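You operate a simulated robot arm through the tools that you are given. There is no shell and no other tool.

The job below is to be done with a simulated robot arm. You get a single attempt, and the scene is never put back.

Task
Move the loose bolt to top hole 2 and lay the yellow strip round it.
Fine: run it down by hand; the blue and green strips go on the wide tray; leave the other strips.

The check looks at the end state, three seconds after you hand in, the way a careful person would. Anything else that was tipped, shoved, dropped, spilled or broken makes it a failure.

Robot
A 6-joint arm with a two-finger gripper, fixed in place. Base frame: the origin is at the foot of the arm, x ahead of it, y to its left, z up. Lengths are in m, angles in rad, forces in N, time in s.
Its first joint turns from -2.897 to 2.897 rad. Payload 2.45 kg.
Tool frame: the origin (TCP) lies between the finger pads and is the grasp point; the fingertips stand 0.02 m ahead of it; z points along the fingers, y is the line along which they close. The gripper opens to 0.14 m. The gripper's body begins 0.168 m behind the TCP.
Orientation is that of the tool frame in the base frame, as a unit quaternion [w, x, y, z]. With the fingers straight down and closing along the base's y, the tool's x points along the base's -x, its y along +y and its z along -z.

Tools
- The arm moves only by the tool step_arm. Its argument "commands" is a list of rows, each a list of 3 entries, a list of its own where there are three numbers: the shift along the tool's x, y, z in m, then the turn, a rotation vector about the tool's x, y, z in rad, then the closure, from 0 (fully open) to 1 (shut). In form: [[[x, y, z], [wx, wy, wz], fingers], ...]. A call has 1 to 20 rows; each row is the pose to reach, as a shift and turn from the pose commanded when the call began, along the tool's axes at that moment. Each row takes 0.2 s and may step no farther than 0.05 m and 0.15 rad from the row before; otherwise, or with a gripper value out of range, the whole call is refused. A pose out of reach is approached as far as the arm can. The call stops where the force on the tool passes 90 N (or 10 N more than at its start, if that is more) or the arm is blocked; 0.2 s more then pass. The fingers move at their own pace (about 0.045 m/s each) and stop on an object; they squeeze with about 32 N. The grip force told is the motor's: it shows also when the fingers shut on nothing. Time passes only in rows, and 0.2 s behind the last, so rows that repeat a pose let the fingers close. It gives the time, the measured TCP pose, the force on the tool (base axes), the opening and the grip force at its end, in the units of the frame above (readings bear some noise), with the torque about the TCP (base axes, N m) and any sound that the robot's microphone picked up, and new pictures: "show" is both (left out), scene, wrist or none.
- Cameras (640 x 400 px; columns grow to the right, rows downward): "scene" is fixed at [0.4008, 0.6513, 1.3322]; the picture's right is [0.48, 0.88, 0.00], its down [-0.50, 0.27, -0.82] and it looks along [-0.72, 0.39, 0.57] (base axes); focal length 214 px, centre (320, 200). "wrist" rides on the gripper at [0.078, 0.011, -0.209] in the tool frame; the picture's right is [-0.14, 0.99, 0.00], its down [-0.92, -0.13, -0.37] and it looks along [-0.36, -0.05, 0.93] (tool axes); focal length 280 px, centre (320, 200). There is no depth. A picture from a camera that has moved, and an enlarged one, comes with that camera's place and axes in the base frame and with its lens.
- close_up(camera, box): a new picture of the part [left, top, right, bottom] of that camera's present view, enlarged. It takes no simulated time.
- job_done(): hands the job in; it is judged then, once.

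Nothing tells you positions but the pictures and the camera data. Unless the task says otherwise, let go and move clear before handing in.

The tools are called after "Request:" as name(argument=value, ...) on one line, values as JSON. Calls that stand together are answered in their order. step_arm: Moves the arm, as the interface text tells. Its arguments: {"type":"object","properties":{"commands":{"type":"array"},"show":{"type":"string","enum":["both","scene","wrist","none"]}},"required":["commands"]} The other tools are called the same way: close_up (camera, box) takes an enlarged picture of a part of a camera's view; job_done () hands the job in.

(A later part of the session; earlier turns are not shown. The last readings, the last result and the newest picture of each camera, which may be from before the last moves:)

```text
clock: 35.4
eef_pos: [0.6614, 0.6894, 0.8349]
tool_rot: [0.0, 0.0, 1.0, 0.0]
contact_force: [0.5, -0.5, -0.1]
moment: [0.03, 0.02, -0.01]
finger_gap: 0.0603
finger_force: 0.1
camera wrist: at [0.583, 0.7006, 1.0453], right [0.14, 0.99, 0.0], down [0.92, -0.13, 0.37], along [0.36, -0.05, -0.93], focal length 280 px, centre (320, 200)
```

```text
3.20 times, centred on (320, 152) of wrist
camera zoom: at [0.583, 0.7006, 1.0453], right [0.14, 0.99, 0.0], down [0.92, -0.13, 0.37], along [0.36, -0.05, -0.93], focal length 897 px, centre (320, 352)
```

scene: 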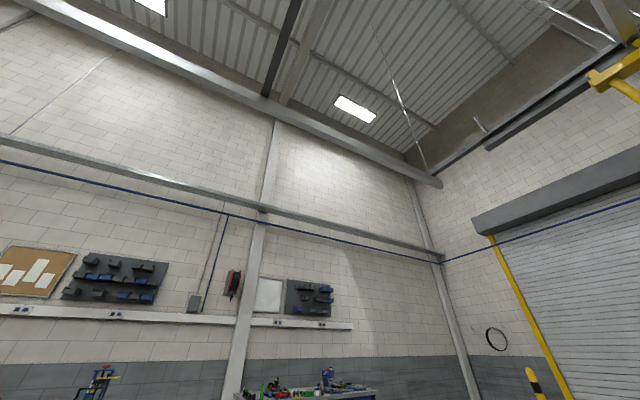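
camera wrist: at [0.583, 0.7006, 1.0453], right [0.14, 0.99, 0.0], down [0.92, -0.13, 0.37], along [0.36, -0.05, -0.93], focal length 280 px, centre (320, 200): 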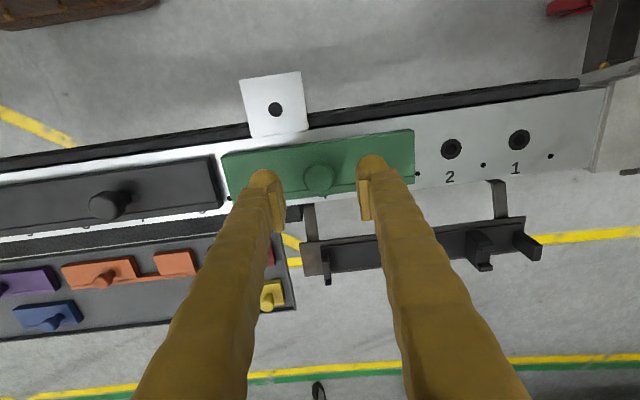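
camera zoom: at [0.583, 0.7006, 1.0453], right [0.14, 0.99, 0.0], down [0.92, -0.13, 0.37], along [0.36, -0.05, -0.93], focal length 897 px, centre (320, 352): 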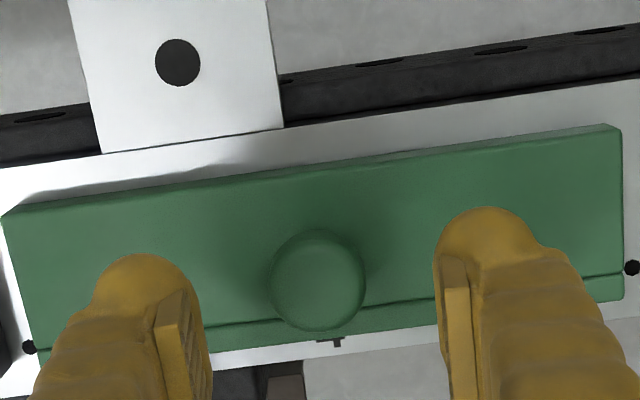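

Green's knob is centred between the fingers, so I'll descend and grip.

Request:
step_arm(commands=[[[0, 0, 0.02], [0, 0, 0], 0.571], [[0, 0, 0.039], [0, 0, 0], 0.571], [[0, 0, 0.039], [0, 0, 0], 0.571], [[0, 0, 0.039], [0, 0, 0], 0.7], [[0, 0, 0.039], [0, 0, 0], 0.8], [[0, 0, 0.039], [0, 0, 0], 1], [[0, 0, 0.039], [0, 0, 0], 1], [[0, 0, 0.039], [0, 0, 0], 1], [[0, 0, 0.039], [0, 0, 0], 1]], show="none")

Request:
step_arm(commands=[[[0, 0, -0.005], [0, 0, 0], 1], [[0, 0, -0.01], [0, 0, 0], 1], [[0, 0, -0.02], [0, 0, 0], 1], [[0, 0, -0.035], [0, 0, 0], 1], [[0, 0, -0.06], [0, 0, 0], 1], [[0, 0, -0.1], [0, 0, 0], 1], [[0, 0, -0.14], [0, 0, 0], 1], [[0, 0, -0.14], [0, 0, 0], 1]], show="wrist")

```text
clock: 37.4
eef_pos: [0.661, 0.6895, 0.7961]
tool_rot: [0.0, 0.0, 1.0, 0.0]
contact_force: [0.3, 0.3, 0.0]
moment: [-0.01, 0.01, -0.02]
finger_gap: 0.027
finger_force: 32.1
```

```text
clock: 39.2
eef_pos: [0.6598, 0.6906, 0.9368]
tool_rot: [0.0, 0.0, 1.0, 0.0]
contact_force: [-0.7, -0.2, -2.5]
moment: [0.02, -0.02, -0.01]
finger_gap: 0.0274
finger_force: 32.1
camera wrist: at [0.5829, 0.6995, 1.1473], right [0.14, 0.99, 0.0], down [0.92, -0.13, 0.37], along [0.36, -0.05, -0.93], focal length 280 px, centre (320, 200)
```

wrist: 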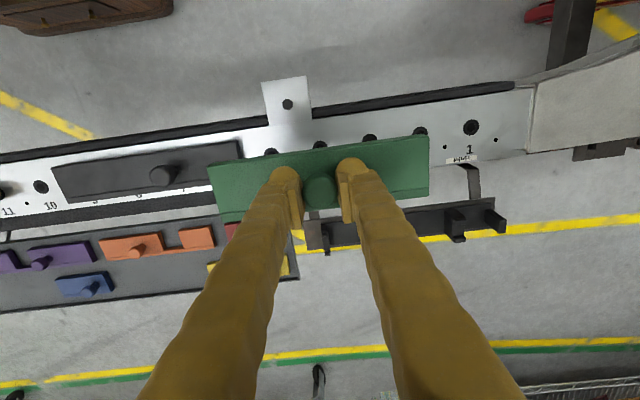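

Green is up. I'll carry it to the tray between blue and yellow (centre about x 0.956, y 0.247).

Request:
step_arm(commands=[[[-0.0247, -0.037, 0], [0, 0, 0], 1], [[-0.0493, -0.0739, 0], [0, 0, 0], 1], [[-0.074, -0.1109, 0], [0, 0, 0], 1], [[-0.0987, -0.1478, 0], [0, 0, 0], 1], [[-0.1233, -0.1848, 0], [0, 0, 0], 1], [[-0.148, -0.2218, 0], [0, 0, 0], 1], [[-0.1727, -0.2587, 0], [0, 0, 0], 1], [[-0.1973, -0.2957, 0], [0, 0, 0], 1], [[-0.222, -0.3326, 0], [0, 0, 0], 1], [[-0.2467, -0.3696, 0], [0, 0, 0], 1], [[-0.2713, -0.4066, 0], [0, 0, 0], 1], [[-0.296, -0.4435, 0], [0, 0, 0], 1], [[-0.296, -0.4435, 0], [0, 0, 0], 1], [[-0.296, -0.4435, 0.045], [0, 0, 0], 1], [[-0.296, -0.4435, 0.09], [0, 0, 0], 1], [[-0.296, -0.4435, 0.135], [0, 0, 0], 1], [[-0.296, -0.4435, 0.18], [0, 0, 0], 1], [[-0.296, -0.4435, 0.22], [0, 0, 0], 1], [[-0.296, -0.4435, 0.25], [0, 0, 0], 1], [[-0.296, -0.4435, 0.25], [0, 0, 0], 1]], show="wrist")

Request:
close_up(camera="wrist", box=[120, 60, 520, 300])

```text
clock: 43.4
eef_pos: [0.9582, 0.2457, 0.6862]
tool_rot: [0.0, 0.0, 1.0, 0.0]
contact_force: [-0.2, -0.7, -2.2]
moment: [0.02, 0.01, 0.01]
finger_gap: 0.0271
finger_force: 32.2
camera wrist: at [0.8804, 0.2557, 0.8956], right [0.14, 0.99, 0.0], down [0.92, -0.13, 0.37], along [0.36, -0.05, -0.93], focal length 280 px, centre (320, 200)
```

wrist: 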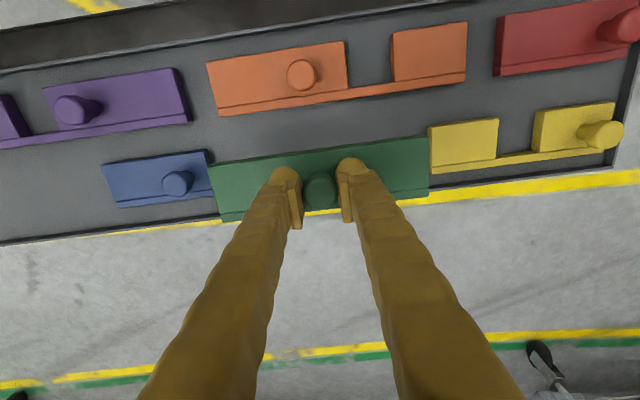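

```text
1.60 times, centred on (320, 180) of wrist
camera zoom: at [0.8804, 0.2557, 0.8956], right [0.14, 0.99, 0.0], down [0.92, -0.13, 0.37], along [0.36, -0.05, -0.93], focal length 449 px, centre (320, 232)
```

zoom: 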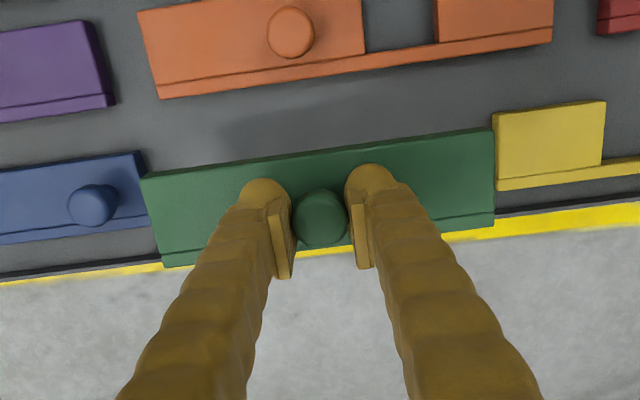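

Checked by projection, green spans about y 0.142–0.346, leaving around 2.5 cm to both blue and yellow. I'll lower it.

Request:
step_arm(commands=[[[0, 0, 0.025], [0, 0, 0], 1], [[0, 0, 0.05], [0, 0, 0], 1], [[0, 0, 0.068], [0, 0, 0], 1], [[0, 0, 0.074], [0, 0, 0], 1], [[0, 0, 0.074], [0, 0, 0], 1]], show="wrist")

Request:
close_up(camera="wrist", box=[120, 60, 520, 300])

```text
clock: 44.6
eef_pos: [0.9564, 0.246, 0.6129]
tool_rot: [-0.001, 0.0, 1.0, 0.0]
contact_force: [0.1, 0.1, -1.7]
moment: [0.05, -0.01, 0.01]
finger_gap: 0.0273
finger_force: 31.5
camera wrist: at [0.8788, 0.2555, 0.8227], right [0.14, 0.99, 0.0], down [0.92, -0.13, 0.37], along [0.36, -0.05, -0.93], focal length 280 px, centre (320, 200)
```

wrist: 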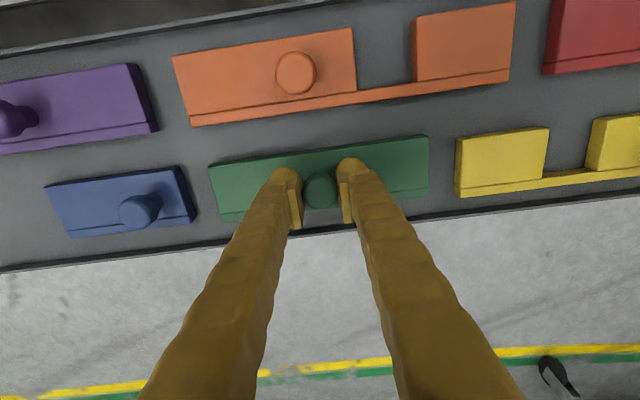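

```text
1.60 times, centred on (320, 180) of wrist
camera zoom: at [0.8788, 0.2555, 0.8227], right [0.14, 0.99, 0.0], down [0.92, -0.13, 0.37], along [0.36, -0.05, -0.93], focal length 449 px, centre (320, 232)
```

zoom: 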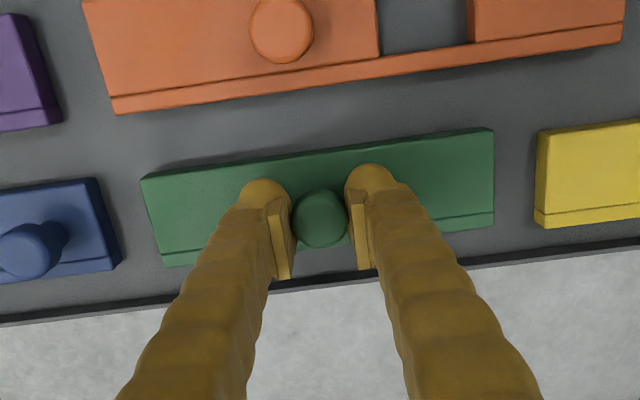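

The gaps are clear on both sides. I'll ease down to contact.

Request:
step_arm(commands=[[[0, 0, 0.002], [0, 0, 0], 1], [[0, 0, 0.004], [0, 0, 0], 1], [[0, 0, 0.006], [0, 0, 0], 1], [[0, 0, 0.006], [0, 0, 0], 1]], show="none")

```text
clock: 45.6
eef_pos: [0.9569, 0.2466, 0.6056]
tool_rot: [0.001, -0.001, 1.0, 0.0]
contact_force: [-3.5, -0.8, 8.0]
moment: [0.01, 0.13, -0.02]
finger_gap: 0.0271
finger_force: 32.1
```

Request:
step_arm(commands=[[[0, 0, 0], [0, 0, 0], 0.75], [[0, 0, 0], [0, 0, 0], 0.571], [[0, 0, 0], [0, 0, 0], 0.571], [[0, 0, 0], [0, 0, 0], 0.571], [[0, 0, -0.02], [0, 0, 0], 0.571], [[0, 0, -0.05], [0, 0, 0], 0.571], [[0, 0, -0.1], [0, 0, 0], 0.571], [[0, 0, -0.15], [0, 0, 0], 0.571], [[0, 0, -0.2], [0, 0, 0], 0.571], [[0, 0, -0.25], [0, 0, 0], 0.571], [[0, 0, -0.29], [0, 0, 0], 0.571], [[0, 0, -0.29], [0, 0, 0], 0.571]], show="wrist")

Request:
close_up(camera="wrist", box=[160, 40, 560, 240])

```text
clock: 48.2
eef_pos: [0.9571, 0.2412, 0.8973]
tool_rot: [0.0, 0.001, 1.0, 0.001]
contact_force: [-0.5, 0.0, -0.3]
moment: [-0.01, 0.0, -0.02]
finger_gap: 0.0601
finger_force: 0.0
camera wrist: at [0.8793, 0.2524, 1.1077], right [0.14, 0.99, 0.0], down [0.92, -0.13, 0.37], along [0.36, -0.05, -0.93], focal length 280 px, centre (320, 200)
```

wrist: 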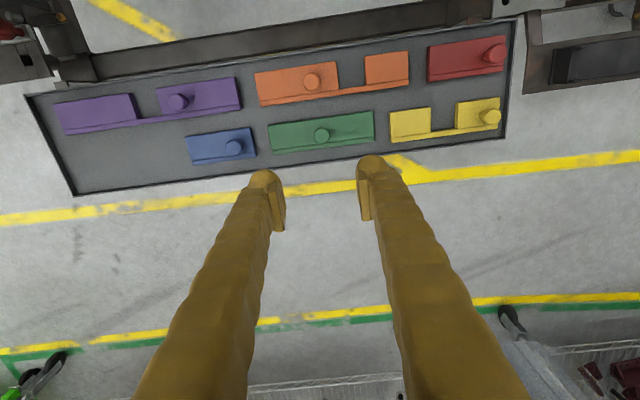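

```text
1.60 times, centred on (360, 140) of wrist
camera zoom: at [0.8793, 0.2524, 1.1077], right [0.14, 0.99, 0.0], down [0.92, -0.13, 0.37], along [0.36, -0.05, -0.93], focal length 449 px, centre (256, 296)
```

zoom: 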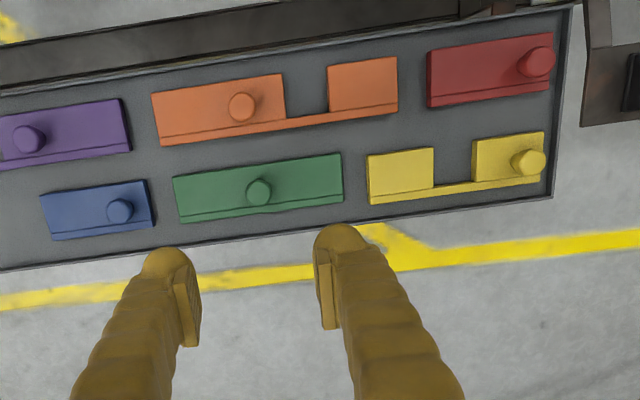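

Both strips are placed neatly. Now over to the bolt at hole 11 to inspect it.

Request:
step_arm(commands=[[[0.045, -0.007, 0], [0, 0, 0], 0.4], [[0.09, -0.014, 0], [0, 0, 0], 0.4], [[0.135, -0.021, 0], [0, 0, 0], 0.4], [[0.18, -0.028, 0], [0, 0, 0], 0.4], [[0.225, -0.035, 0], [0, 0, 0], 0.4], [[0.27, -0.042, 0], [0, 0, 0], 0.4], [[0.297, -0.044, 0.02], [0, 0, 0], 0.4], [[0.297, -0.044, 0.04], [0, 0, 0], 0.4], [[0.297, -0.044, 0.04], [0, 0, 0], 0.4]], show="wrist")

Request:
close_up(camera="wrist", box=[280, 140, 376, 200])

```text
clock: 50.2
eef_pos: [0.6594, 0.1995, 0.8574]
tool_rot: [-0.001, 0.001, 1.0, 0.0]
contact_force: [-0.6, 0.6, -0.1]
moment: [-0.01, 0.02, 0.01]
finger_gap: 0.0838
finger_force: 0.0
camera wrist: at [0.5811, 0.2102, 1.0677], right [0.14, 0.99, 0.0], down [0.92, -0.13, 0.37], along [0.36, -0.05, -0.93], focal length 280 px, centre (320, 200)
```

wrist: 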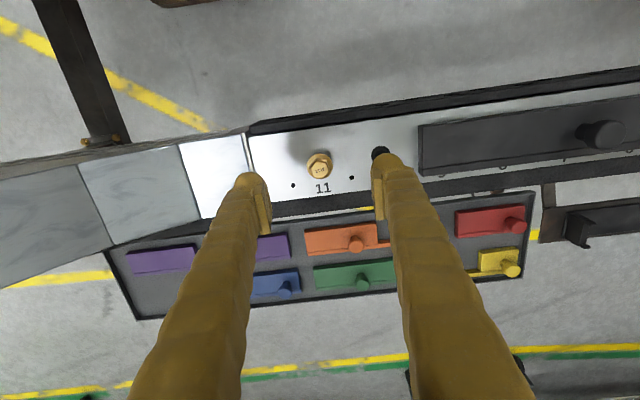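

```text
6.67 times, centred on (328, 170) of wrist
camera zoom: at [0.5811, 0.2102, 1.0677], right [0.14, 0.99, 0.0], down [0.92, -0.13, 0.37], along [0.36, -0.05, -0.93], focal length 1869 px, centre (267, 400)
```

zoom: 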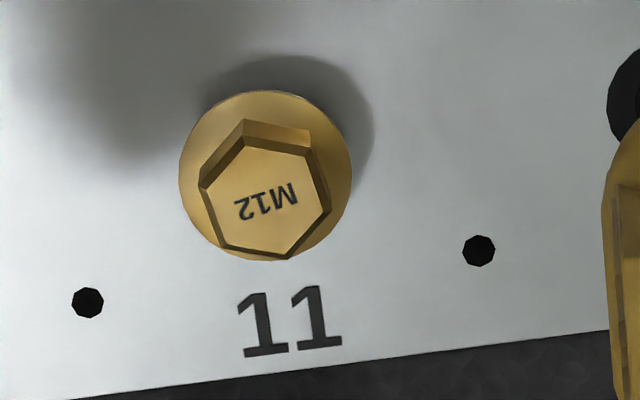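

The bolt head's centre is at (0.6597, 0.199) with its top near z = 0.78. The flange stands about 1 cm above the rail, and the hex flats are about 12° off the tool's closing axis. I'll turn the tool -0.21 rad about its z and come down around the head.

Request:
step_arm(commands=[[[0, 0, 0.01], [0, 0, -0.105], 0.65], [[0, 0, 0.02], [0, 0, -0.21], 0.65], [[0, 0, 0.03], [0, 0, -0.21], 0.65], [[0, 0, 0.04], [0, 0, -0.21], 0.65], [[0, 0, 0.04], [0, 0, -0.21], 0.65]], show="wrist")

Request:
close_up(camera="wrist", box=[260, 130, 388, 210])

```text
clock: 51.4
eef_pos: [0.6593, 0.2006, 0.8176]
tool_rot: [0.001, -0.105, 0.994, 0.0]
contact_force: [-0.3, -0.1, 0.2]
moment: [-0.03, -0.04, -0.02]
finger_gap: 0.0489
finger_force: 0.1
camera wrist: at [0.5816, 0.194, 1.0271], right [-0.07, 1.0, 0.0], down [0.93, 0.07, 0.37], along [0.37, 0.03, -0.93], focal length 280 px, centre (320, 200)
```

wrist: 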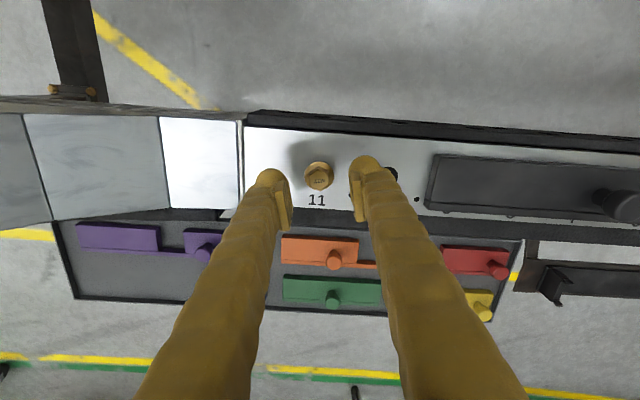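

```text
5.00 times, centred on (324, 170) of wrist
camera zoom: at [0.5816, 0.194, 1.0271], right [-0.07, 1.0, 0.0], down [0.93, 0.07, 0.37], along [0.37, 0.03, -0.93], focal length 1402 px, centre (300, 350)
```

zoom: 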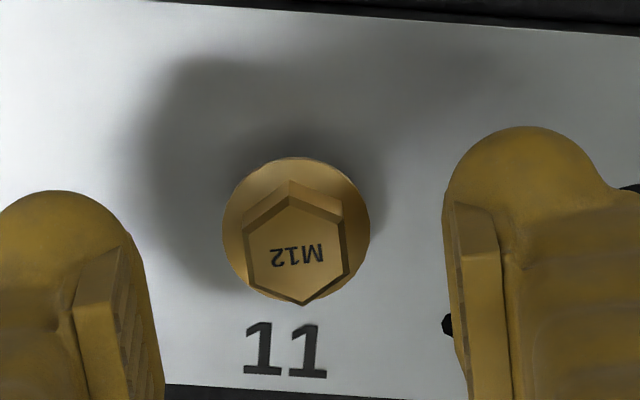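

The flats line up within about 3°. I'll fine-tune by +0.05 rad, come down so the tips sit just above the flange, and close.

Request:
step_arm(commands=[[[0, 0, 0.01], [0, 0, 0.05], 0.65], [[0, 0, 0.02], [0, 0, 0.05], 0.65], [[0, 0, 0.028], [0, 0, 0.05], 0.65], [[0, 0, 0.028], [0, 0, 0.05], 0.65]], show="wrist")

Request:
close_up(camera="wrist", box=[256, 140, 384, 220])

```text
clock: 52.4
eef_pos: [0.6602, 0.2003, 0.7875]
tool_rot: [0.0, -0.08, 0.997, 0.001]
contact_force: [-0.2, -0.5, -0.2]
moment: [-0.01, 0.01, 0.01]
finger_gap: 0.0491
finger_force: 0.0
camera wrist: at [0.5813, 0.198, 0.9994], right [-0.02, 1.0, 0.0], down [0.93, 0.02, 0.37], along [0.37, 0.01, -0.93], focal length 280 px, centre (320, 200)
```

wrist: 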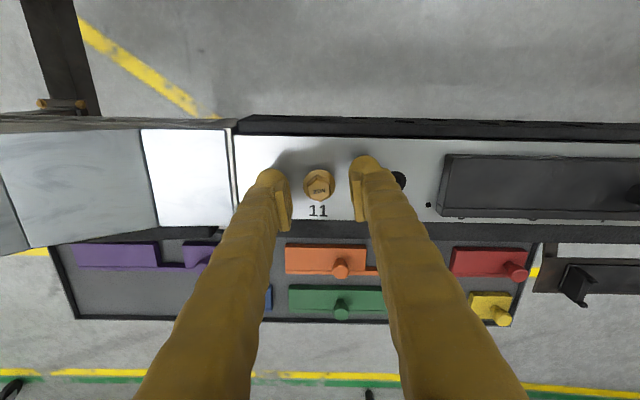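

```text
5.00 times, centred on (320, 180) of wrist
camera zoom: at [0.5813, 0.198, 0.9994], right [-0.02, 1.0, 0.0], down [0.93, 0.02, 0.37], along [0.37, 0.01, -0.93], focal length 1402 px, centre (320, 300)
```

zoom: 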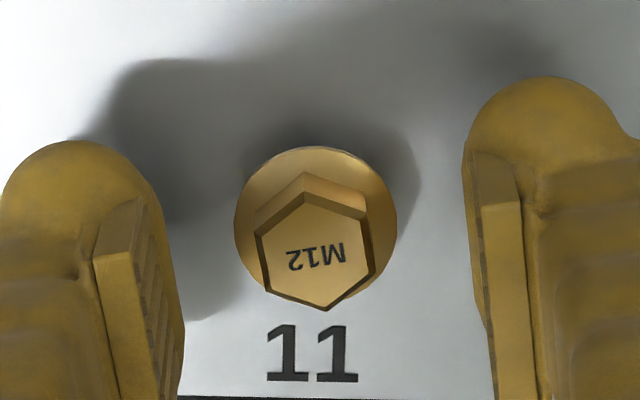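

Request:
step_arm(commands=[[[0, 0, -0.002], [0, 0, 0], 0.65], [[0, 0, -0.002], [0, 0, 0], 0.75], [[0, 0, -0.002], [0, 0, 0], 0.82], [[0, 0, -0.002], [0, 0, 0], 0.88], [[0, 0, -0.002], [0, 0, 0], 0.95], [[0, 0, -0.002], [0, 0, 0], 1], [[0, 0, -0.002], [0, 0, 0], 1]], show="wrist")

Request:
close_up(camera="wrist", box=[256, 140, 384, 220])

```text
clock: 53.7
eef_pos: [0.6637, 0.2011, 0.7976]
tool_rot: [0.005, -0.081, 0.997, 0.001]
contact_force: [-3.1, -5.7, 48.5]
moment: [-0.2, 0.22, -0.02]
finger_gap: 0.0059
finger_force: 21.5
stopped in row 6: the force on the tool passed its limit at 101 N (the readings are from after the stop); the commanded pose is now the measured one
camera wrist: at [0.5828, 0.198, 1.0069], right [-0.02, 1.0, 0.0], down [0.93, 0.02, 0.38], along [0.38, 0.01, -0.93], focal length 280 px, centre (320, 200)
```

wrist: 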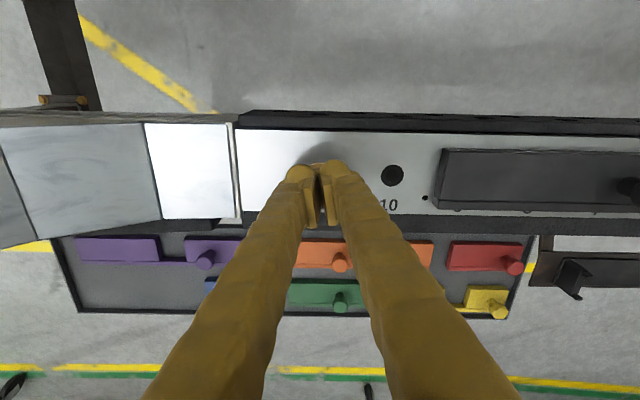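

```text
5.00 times, centred on (320, 180) of wrist
camera zoom: at [0.5828, 0.198, 1.0069], right [-0.02, 1.0, 0.0], down [0.93, 0.02, 0.38], along [0.38, 0.01, -0.93], focal length 1402 px, centre (320, 300)
```

zoom: 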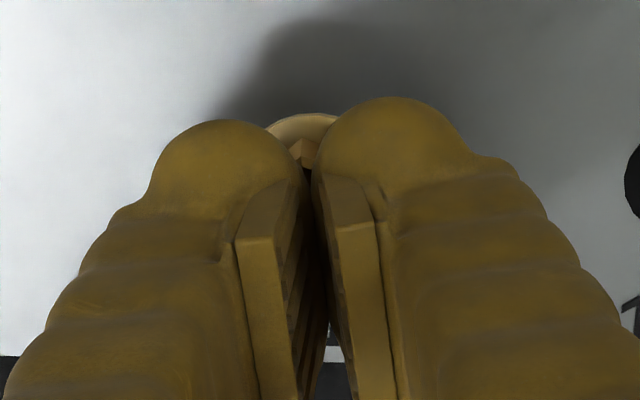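

The rounded fingertips rode up over the head's chamfer because I gripped too high. I'll back off straight up, reopen and check the bolt.

Request:
step_arm(commands=[[[0, 0, -0.006], [0, 0, 0], 1], [[0, 0, -0.02], [0, 0, 0], 0.8], [[0, 0, -0.03], [0, 0, 0], 0.65], [[0, 0, -0.03], [0, 0, 0], 0.65], [[0, 0, -0.03], [0, 0, 0], 0.65]], show="wrist")

Request:
close_up(camera="wrist", box=[256, 140, 384, 220])

```text
clock: 54.9
eef_pos: [0.6629, 0.201, 0.8254]
tool_rot: [0.003, -0.08, 0.997, 0.0]
contact_force: [0.2, 0.3, -0.1]
moment: [0.01, 0.01, 0.02]
finger_gap: 0.0487
finger_force: 0.2
camera wrist: at [0.5822, 0.1982, 1.0353], right [-0.02, 1.0, 0.0], down [0.93, 0.02, 0.37], along [0.37, 0.01, -0.93], focal length 280 px, centre (320, 200)
```

wrist: 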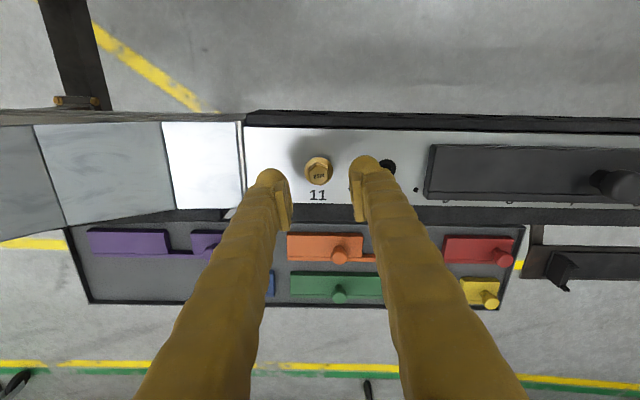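

```text
5.00 times, centred on (320, 180) of wrist
camera zoom: at [0.5822, 0.1982, 1.0353], right [-0.02, 1.0, 0.0], down [0.93, 0.02, 0.37], along [0.37, 0.01, -0.93], focal length 1402 px, centre (320, 300)
```

zoom: 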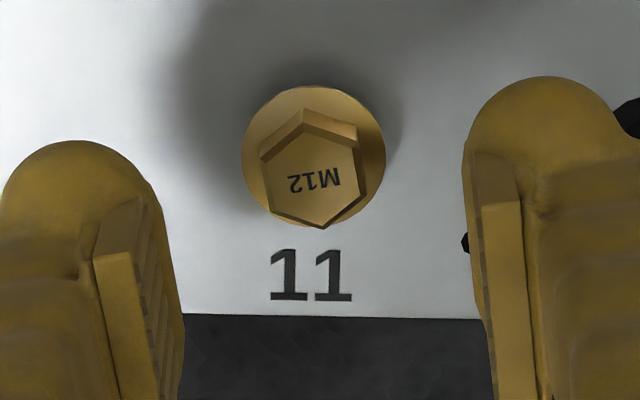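

The bolt is still upright in hole 11. I need to know the true head and flange heights, so I'll back off, tilt the tool and look at the bolt from the side.

Request:
step_arm(commands=[[[0.03, 0.005, -0.015], [0, 0, 0], 0.3], [[0.06, 0.01, -0.03], [0, -0.1, 0], 0.1], [[0.06, 0.01, -0.03], [0, -0.22, 0], 0], [[0.06, 0.01, -0.03], [0, -0.34, 0], 0], [[0.06, 0.01, -0.03], [0, -0.46, 0], 0], [[0.06, 0.01, -0.03], [0, -0.58, 0], 0], [[0.06, 0.01, -0.03], [0, -0.6, 0], 0], [[0.06, 0.01, -0.03], [0, -0.6, 0], 0]], show="wrist")

Request:
close_up(camera="wrist", box=[260, 120, 420, 220])

```text
clock: 56.7
eef_pos: [0.5985, 0.1816, 0.8496]
tool_rot: [0.269, -0.024, 0.963, 0.005]
contact_force: [1.5, 1.6, 1.3]
moment: [-0.27, 0.17, 0.01]
finger_gap: 0.1402
finger_force: 0.0
out of reach, approached as far as the arm can: row 6, 7, 8
camera wrist: at [0.4235, 0.1836, 0.9903], right [0.07, 1.0, 0.07], down [0.6, -0.09, 0.79], along [0.79, -0.01, -0.61], focal length 280 px, centre (320, 200)
```

wrist: 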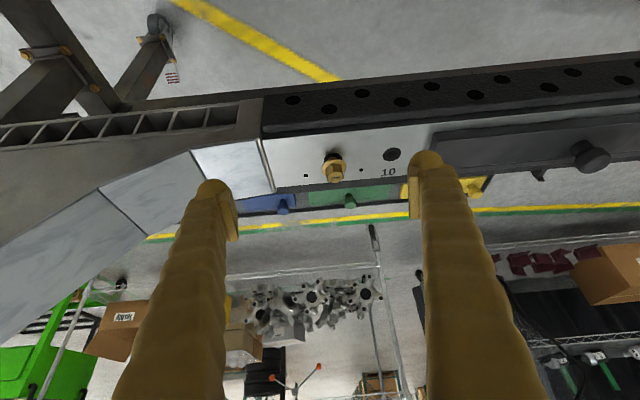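

```text
4.00 times, centred on (340, 170) of wrist
camera zoom: at [0.4235, 0.1836, 0.9903], right [0.07, 1.0, 0.07], down [0.6, -0.09, 0.79], along [0.79, -0.01, -0.61], focal length 1122 px, centre (240, 320)
```

zoom: 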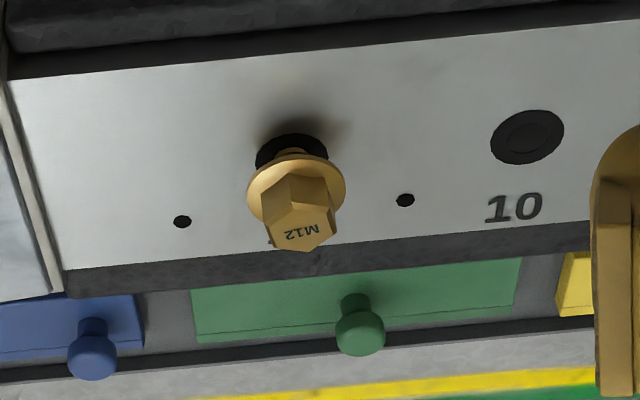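

From the side I can see the threaded shank below the flange. The flange is about 12 mm above the rail, and the hex runs up to about z = 0.782. I'll return upright and check the pose, then approach again with small steps.

Request:
step_arm(commands=[[[0, 0, 0], [0, 0.12, 0], 0], [[0, 0, 0], [0, 0.24, 0], 0], [[0, 0, 0], [0, 0.36, 0], 0.3], [[0, 0, 0], [0, 0.48, 0], 0.5], [[0, 0, 0], [0, 0.6, 0], 0.65], [[0, 0, 0], [0, 0.606, 0], 0.65], [[0, 0, 0], [0, 0.606, 0], 0.65]], show="wrist")

```text
clock: 58.3
eef_pos: [0.6019, 0.1885, 0.8533]
tool_rot: [-0.024, -0.068, 0.997, -0.022]
contact_force: [-0.3, 0.8, 0.1]
moment: [0.04, 0.02, -0.02]
finger_gap: 0.049
finger_force: 0.0
out of reach, approached as far as the arm can: row 1, 2
camera wrist: at [0.533, 0.1964, 1.0662], right [0.0, 1.0, -0.04], down [0.95, 0.02, 0.32], along [0.33, -0.04, -0.94], focal length 280 px, centre (320, 200)
```

wrist: 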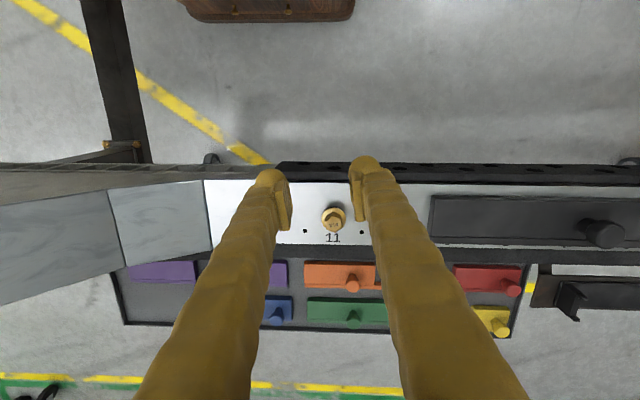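

The tilt got clipped by a reach limit, leaving a small orientation error. I'll correct it and come back over the bolt.

Request:
step_arm(commands=[[[-0.02, 0.001, 0], [-0.02, -0.0257, -0.012], 0.65], [[-0.04, 0.002, 0], [-0.04, -0.0514, -0.024], 0.65], [[-0.0585, 0.003, 0.005], [-0.04, -0.0514, -0.024], 0.65], [[-0.0585, 0.003, 0.015], [-0.04, -0.0514, -0.024], 0.65], [[-0.0585, 0.003, 0.015], [-0.04, -0.0514, -0.024], 0.65]], show="wrist")

Request:
close_up(camera="wrist", box=[256, 130, 384, 210])

```text
clock: 59.5
eef_pos: [0.658, 0.1979, 0.8354]
tool_rot: [0.0, -0.081, 0.997, 0.002]
contact_force: [0.1, -0.2, 0.4]
moment: [-0.01, 0.01, 0.04]
finger_gap: 0.0493
finger_force: 0.1
camera wrist: at [0.5795, 0.1946, 1.0456], right [-0.02, 1.0, 0.0], down [0.93, 0.02, 0.37], along [0.37, 0.01, -0.93], focal length 280 px, centre (320, 200)
```

wrist: 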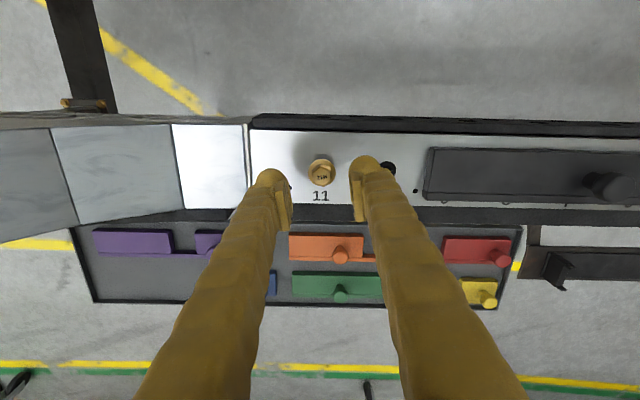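

```text
5.00 times, centred on (320, 170) of wrist
camera zoom: at [0.5795, 0.1946, 1.0456], right [-0.02, 1.0, 0.0], down [0.93, 0.02, 0.37], along [0.37, 0.01, -0.93], focal length 1402 px, centre (320, 350)
```

zoom: 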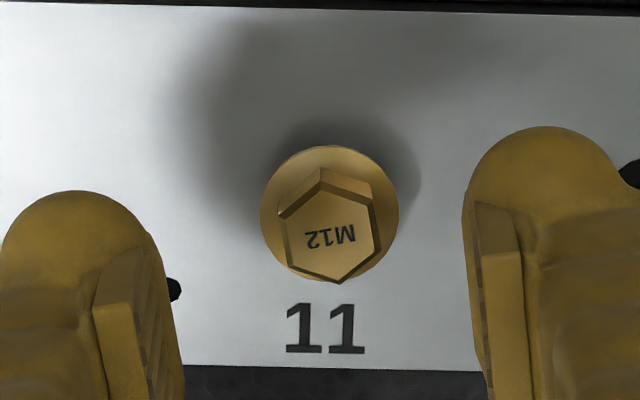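

The pads probably wedged on the flange's rim. I'll grip lower this time, with the tips just clear of the rail and the pads closing on the widest part of the flange, in small steps so I can watch the forces.

Request:
step_arm(commands=[[[-0.001, 0.001, 0.02], [0, 0, 0], 0.65], [[-0.001, 0.001, 0.04], [0, 0, 0], 0.65], [[-0.001, 0.001, 0.05], [0, 0, 0], 0.65], [[-0.001, 0.001, 0.057], [0, 0, 0], 0.65], [[-0.001, 0.001, 0.057], [0, 0, 0], 0.65]], show="wrist")

Request:
close_up(camera="wrist", box=[256, 140, 384, 220])

```text
clock: 60.7
eef_pos: [0.6582, 0.2, 0.7781]
tool_rot: [0.0, -0.082, 0.997, 0.001]
contact_force: [0.5, -0.4, 0.2]
moment: [0.02, 0.03, 0.03]
finger_gap: 0.0491
finger_force: 0.1
camera wrist: at [0.5805, 0.1966, 0.9885], right [-0.02, 1.0, 0.0], down [0.93, 0.02, 0.37], along [0.37, 0.01, -0.93], focal length 280 px, centre (320, 200)
```

wrist: 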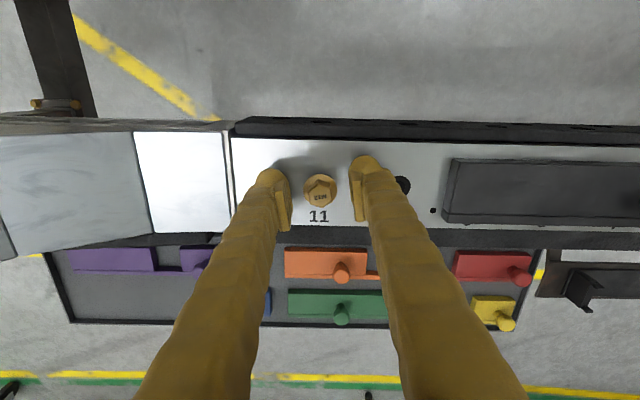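

```text
5.00 times, centred on (320, 180) of wrist
camera zoom: at [0.5805, 0.1966, 0.9885], right [-0.02, 1.0, 0.0], down [0.93, 0.02, 0.37], along [0.37, 0.01, -0.93], focal length 1402 px, centre (320, 300)
```

zoom: 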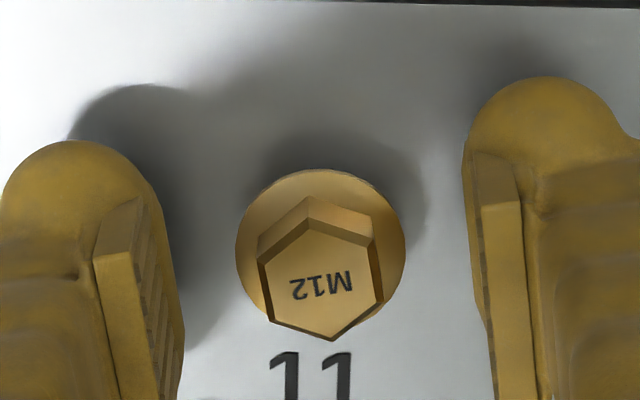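

Request:
step_arm(commands=[[[0, 0, 0], [0, 0, 0], 0.7], [[0, 0, 0], [0, 0, 0], 0.75], [[0, 0, 0], [0, 0, 0], 0.78], [[0, 0, 0], [0, 0, 0], 0.8], [[0, 0, 0], [0, 0, 0], 0.81]], show="wrist")

Request:
close_up(camera="wrist", box=[256, 140, 384, 220])

```text
clock: 61.9
eef_pos: [0.6594, 0.2009, 0.7786]
tool_rot: [0.0, -0.081, 0.997, 0.001]
contact_force: [-0.1, 0.0, 5.1]
moment: [-0.04, 0.01, 0.02]
finger_gap: 0.0272
finger_force: 0.3
camera wrist: at [0.5805, 0.1966, 0.9887], right [-0.02, 1.0, 0.0], down [0.93, 0.02, 0.37], along [0.37, 0.01, -0.93], focal length 280 px, centre (320, 200)
```

wrist: 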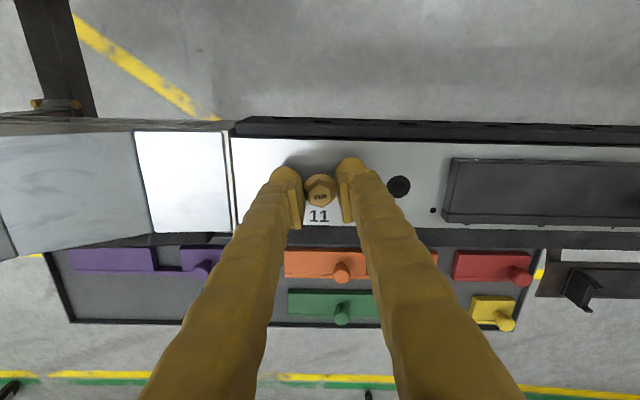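

```text
5.00 times, centred on (320, 180) of wrist
camera zoom: at [0.5805, 0.1966, 0.9887], right [-0.02, 1.0, 0.0], down [0.93, 0.02, 0.37], along [0.37, 0.01, -0.93], focal length 1402 px, centre (320, 300)
```

zoom: 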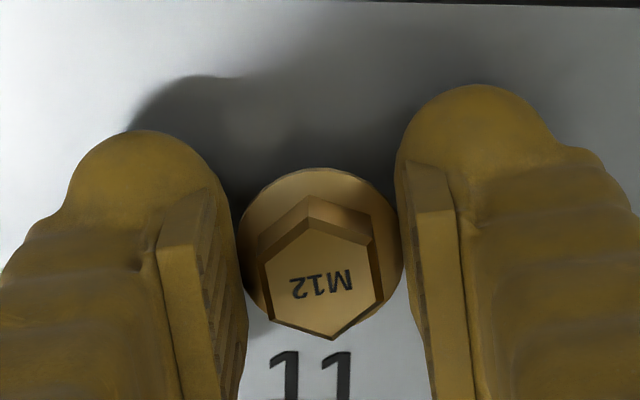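

At a 27 mm gap I felt about 5 N upward with almost no squeeze, so the finger bottoms are sitting right at the flange's top. That calibrates it: I'll raise 3 mm and close on the hex with nearly its full height between the pads, in steps.

Request:
step_arm(commands=[[[0, 0, -0.003], [0, 0, 0], 0.81], [[0, 0, -0.003], [0, 0, 0], 0.82], [[0, 0, -0.003], [0, 0, 0], 0.84], [[0, 0, -0.003], [0, 0, 0], 0.84]], show="wrist")

Request:
close_up(camera="wrist", box=[256, 140, 384, 220])

```text
clock: 62.9
eef_pos: [0.6593, 0.1996, 0.7814]
tool_rot: [0.0, -0.08, 0.997, 0.001]
contact_force: [-3.7, -1.2, 24.4]
moment: [0.0, 0.02, -0.02]
finger_gap: 0.0223
finger_force: 0.1
camera wrist: at [0.5803, 0.1964, 0.9922], right [-0.02, 1.0, 0.0], down [0.93, 0.02, 0.37], along [0.37, 0.01, -0.93], focal length 280 px, centre (320, 200)
```

wrist: 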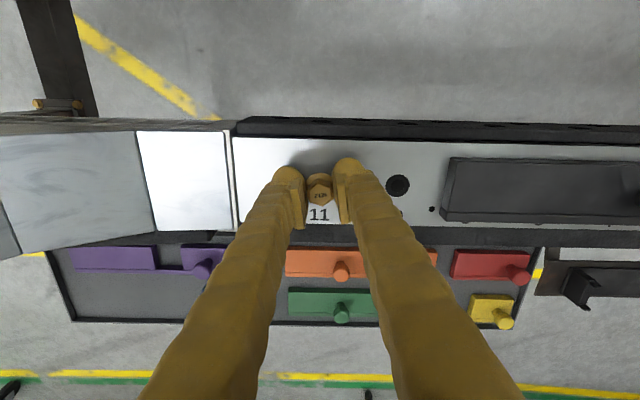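

```text
5.00 times, centred on (320, 180) of wrist
camera zoom: at [0.5803, 0.1964, 0.9922], right [-0.02, 1.0, 0.0], down [0.93, 0.02, 0.37], along [0.37, 0.01, -0.93], focal length 1402 px, centre (320, 300)
```

zoom: 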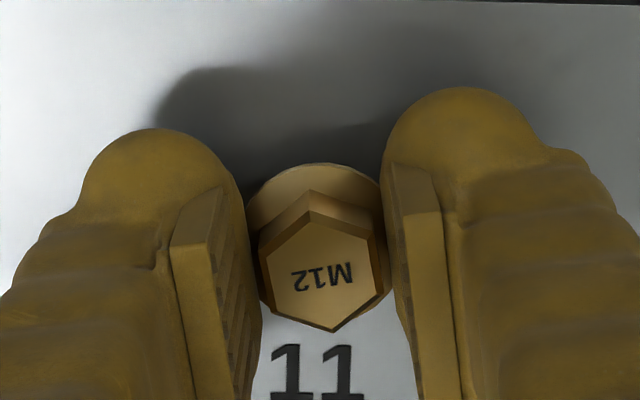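

The numbers fit a 7 mm rounding of the fingertips riding on the flange rim, with the flange top at ≈0.7624 and the hex top at ≈0.778. The right grip height is therefore TCP ≈ 0.7835: above the flange, with the flat of the pads on the hex. I'll raise and close in steps.

Request:
step_arm(commands=[[[0, 0, -0.0025], [0, 0, 0], 0.84], [[0, 0, -0.0025], [0, 0, 0], 0.84], [[0, 0, -0.0025], [0, 0, 0], 0.85], [[0, 0, -0.0025], [0, 0, 0], 0.855], [[0, 0, -0.0025], [0, 0, 0], 0.86]], show="none")

```text
clock: 64.1
eef_pos: [0.6591, 0.1988, 0.7838]
tool_rot: [0.0, -0.082, 0.997, 0.001]
contact_force: [-0.7, 0.6, -0.4]
moment: [0.0, 0.03, 0.0]
finger_gap: 0.021
finger_force: 0.2
```

No vertical force now. I'll close fully on the hex.

Request:
step_arm(commands=[[[0, 0, 0], [0, 0, 0], 0.87], [[0, 0, 0], [0, 0, 0], 0.88], [[0, 0, 0], [0, 0, 0], 0.88]], show="wrist")

Request:
close_up(camera="wrist", box=[256, 140, 384, 220])

```text
clock: 64.9
eef_pos: [0.6587, 0.1989, 0.7839]
tool_rot: [0.0, -0.081, 0.997, 0.001]
contact_force: [-1.2, 6.9, 0.3]
moment: [0.02, 0.03, 0.03]
finger_gap: 0.0186
finger_force: 31.8
camera wrist: at [0.5806, 0.1965, 0.9942], right [-0.02, 1.0, 0.0], down [0.93, 0.02, 0.37], along [0.37, 0.01, -0.93], focal length 280 px, centre (320, 200)
```

wrist: 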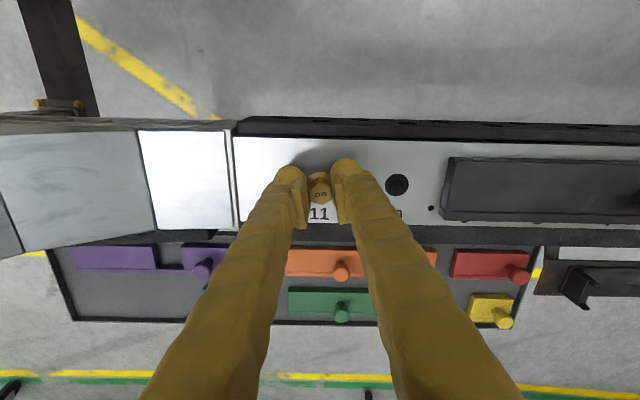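

```text
5.00 times, centred on (320, 180) of wrist
camera zoom: at [0.5806, 0.1965, 0.9942], right [-0.02, 1.0, 0.0], down [0.93, 0.02, 0.37], along [0.37, 0.01, -0.93], focal length 1402 px, centre (320, 300)
```

zoom: 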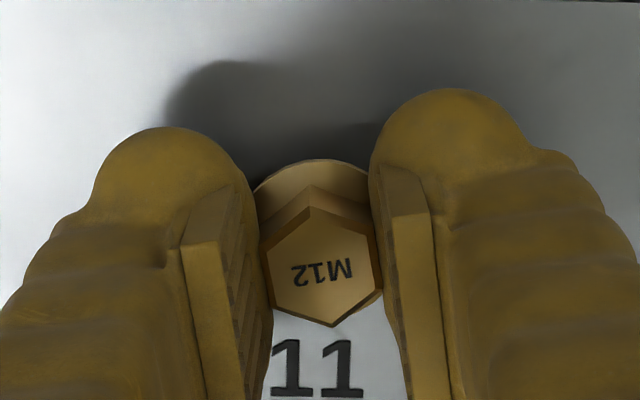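

Gripped on the hex flats at 18.6 mm. I'll test whether it pulls straight out or is threaded by lifting slightly and reading the force.

Request:
step_arm(commands=[[[0, 0.001, -0.001], [0, 0, 0], 1], [[0, 0.001, -0.002], [0, 0, 0], 1], [[0, 0.001, -0.002], [0, 0, 0], 1]], show="none")

```text
clock: 65.7
eef_pos: [0.6583, 0.2003, 0.786]
tool_rot: [0.001, -0.081, 0.997, 0.001]
contact_force: [0.7, -0.2, -0.8]
moment: [0.01, -0.01, 0.0]
finger_gap: 0.0186
finger_force: 32.5
```

Request:
step_arm(commands=[[[0, 0, -0.004], [0, 0, 0], 1], [[0, 0, -0.008], [0, 0, 0], 1], [[0, 0, -0.012], [0, 0, 0], 1], [[0, 0, -0.012], [0, 0, 0], 1]], show="wrist")

Request:
close_up(camera="wrist", box=[256, 130, 384, 210])

```text
clock: 66.7
eef_pos: [0.6595, 0.2004, 0.7972]
tool_rot: [-0.001, -0.081, 0.997, 0.001]
contact_force: [0.3, 0.7, -1.2]
moment: [0.02, -0.01, 0.03]
finger_gap: 0.0187
finger_force: 32.0
camera wrist: at [0.5805, 0.1968, 1.0084], right [-0.02, 1.0, 0.0], down [0.93, 0.02, 0.37], along [0.37, 0.01, -0.93], focal length 280 px, centre (320, 200)
```

wrist: 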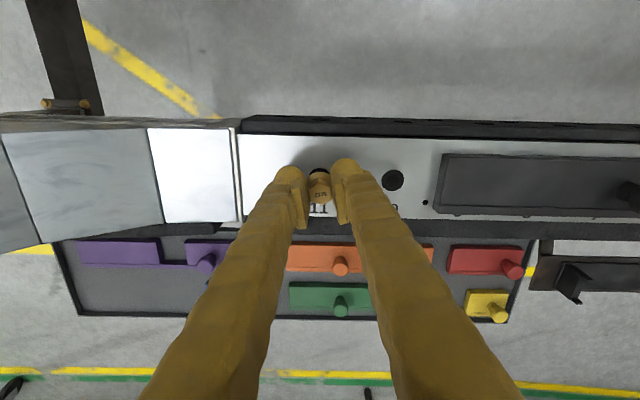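

```text
5.00 times, centred on (320, 170) of wrist
camera zoom: at [0.5805, 0.1968, 1.0084], right [-0.02, 1.0, 0.0], down [0.93, 0.02, 0.37], along [0.37, 0.01, -0.93], focal length 1402 px, centre (320, 350)
```

zoom: 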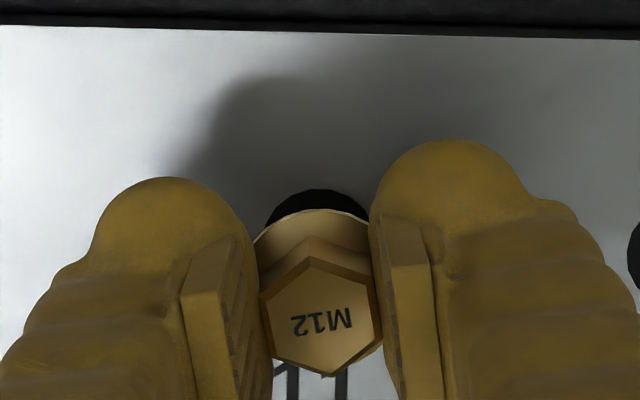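

The bolt lifts freely with no thread engagement, so it was just standing in hole 11. I'll lift it straight up and clear, keeping this view as a reference for lining up over hole 2.

Request:
step_arm(commands=[[[0, 0, -0.01], [0, 0, 0], 1], [[0, 0, -0.02], [0, 0, 0], 1], [[0, 0, -0.03], [0, 0, 0], 1], [[0, 0, -0.045], [0, 0, 0], 1], [[0, 0, -0.06], [0, 0, 0], 1], [[0, 0, -0.08], [0, 0, 0], 1], [[0, 0, -0.08], [0, 0, 0], 1], [[0, 0, -0.08], [0, 0, 0], 1]], show="wrist")

Request:
close_up(camera="wrist", box=[256, 110, 384, 190])

```text
clock: 68.5
eef_pos: [0.6603, 0.2007, 0.8759]
tool_rot: [0.0, -0.08, 0.997, 0.001]
contact_force: [-0.8, -0.6, -0.8]
moment: [0.02, 0.06, 0.01]
finger_gap: 0.0187
finger_force: 32.4
camera wrist: at [0.5814, 0.1978, 1.087], right [-0.02, 1.0, 0.0], down [0.93, 0.02, 0.37], along [0.37, 0.01, -0.93], focal length 280 px, centre (320, 200)
```

wrist: 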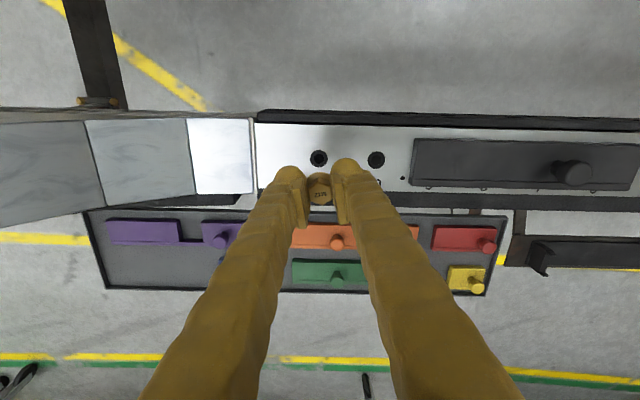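

```text
5.00 times, centred on (320, 150) of wrist
camera zoom: at [0.5814, 0.1978, 1.087], right [-0.02, 1.0, 0.0], down [0.93, 0.02, 0.37], along [0.37, 0.01, -0.93], focal length 1402 px, centre (320, 450)
```

zoom: 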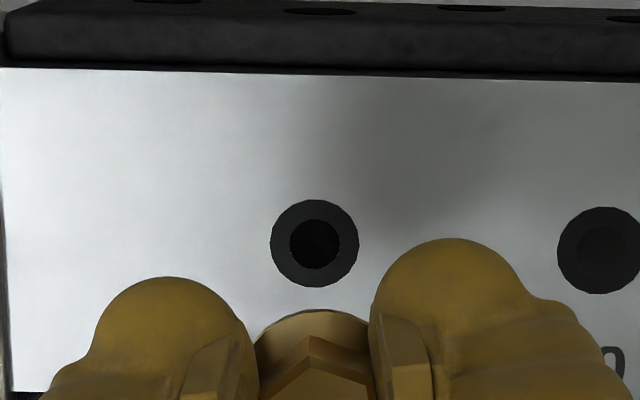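

The hole 11 reference sits at zoom pixel (314.5, 243). Now I'll carry the bolt 0.630 m along the rail to hole 2, raised a bit to clear the dark strip's knob.

Request:
step_arm(commands=[[[0, 0, -0.03], [0, 0, 0], 1], [[-0.0072, 0.0444, -0.03], [0, 0, 0], 1], [[-0.0144, 0.0888, -0.03], [0, 0, 0], 1], [[-0.0216, 0.1333, -0.03], [0, 0, 0], 1], [[-0.0289, 0.1777, -0.03], [0, 0, 0], 1], [[-0.0361, 0.2221, -0.03], [0, 0, 0], 1], [[-0.0433, 0.2665, -0.03], [0, 0, 0], 1], [[-0.0505, 0.311, -0.03], [0, 0, 0], 1], [[-0.0577, 0.3554, -0.03], [0, 0, 0], 1], [[-0.0649, 0.3998, -0.03], [0, 0, 0], 1], [[-0.0721, 0.4442, -0.03], [0, 0, 0], 1], [[-0.0794, 0.4886, -0.03], [0, 0, 0], 1], [[-0.0866, 0.5331, -0.03], [0, 0, 0], 1], [[-0.0938, 0.5775, -0.03], [0, 0, 0], 1], [[-0.101, 0.6219, -0.03], [0, 0, 0], 1], [[-0.101, 0.6219, -0.03], [0, 0, 0], 1], [[-0.101, 0.6219, 0], [0, 0, 0], 1], [[-0.101, 0.6219, 0], [0, 0, 0], 1], [[-0.101, 0.6219, 0], [0, 0, 0], 1]], show="wrist")

Request:
close_up(camera="wrist", box=[256, 110, 384, 190])

```text
clock: 72.5
eef_pos: [0.6557, 0.8303, 0.8777]
tool_rot: [0.0, -0.081, 0.997, 0.001]
contact_force: [0.7, -0.9, -0.1]
moment: [-0.02, 0.0, -0.01]
finger_gap: 0.0186
finger_force: 31.4
camera wrist: at [0.5783, 0.8273, 1.089], right [-0.02, 1.0, 0.0], down [0.93, 0.02, 0.37], along [0.37, 0.01, -0.93], focal length 280 px, centre (320, 200)
```

wrist: 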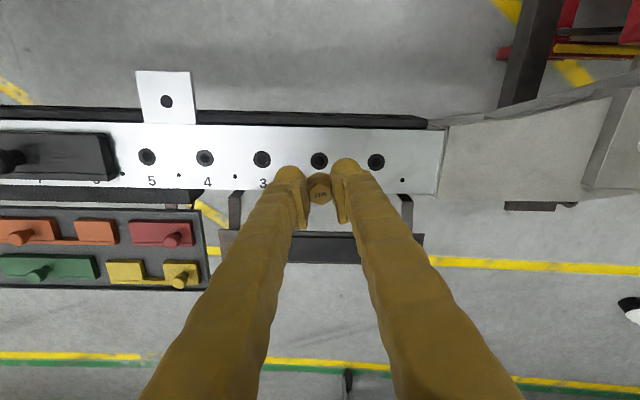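

```text
5.00 times, centred on (320, 150) of wrist
camera zoom: at [0.5783, 0.8273, 1.089], right [-0.02, 1.0, 0.0], down [0.93, 0.02, 0.37], along [0.37, 0.01, -0.93], focal length 1402 px, centre (320, 450)
```

zoom: 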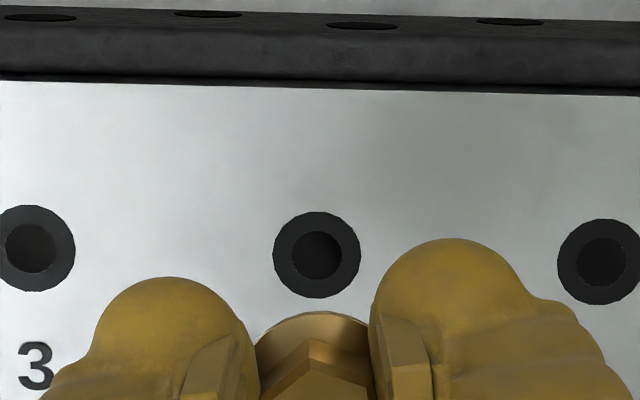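

Hole 2 appears about 11 px lower and 2.5 px right of the reference, so I'm ~2.8 mm short in x. I'll correct that and recheck.

Request:
step_arm(commands=[[[-0.0028, 0.0002, 0], [0, 0, 0], 1], [[-0.0028, 0.0002, 0], [0, 0, 0], 1], [[-0.0028, 0.0002, 0], [0, 0, 0], 1]], show="none")

Request:
close_up(camera="wrist", box=[256, 110, 384, 190])

```text
clock: 73.3
eef_pos: [0.6594, 0.8312, 0.879]
tool_rot: [-0.001, -0.082, 0.997, 0.001]
contact_force: [-0.1, 0.0, -0.9]
moment: [0.0, 0.03, 0.01]
finger_gap: 0.0182
finger_force: 31.6
```

```text
5.00 times, centred on (320, 150) of wrist
camera zoom: at [0.5814, 0.8276, 1.0895], right [-0.02, 1.0, 0.0], down [0.93, 0.02, 0.37], along [0.37, 0.01, -0.93], focal length 1402 px, centre (320, 450)
```

zoom: 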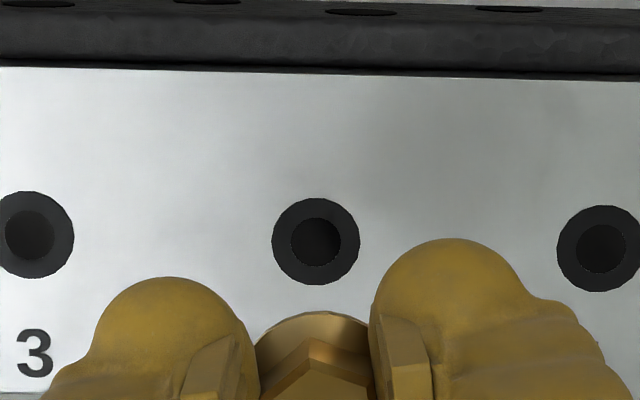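

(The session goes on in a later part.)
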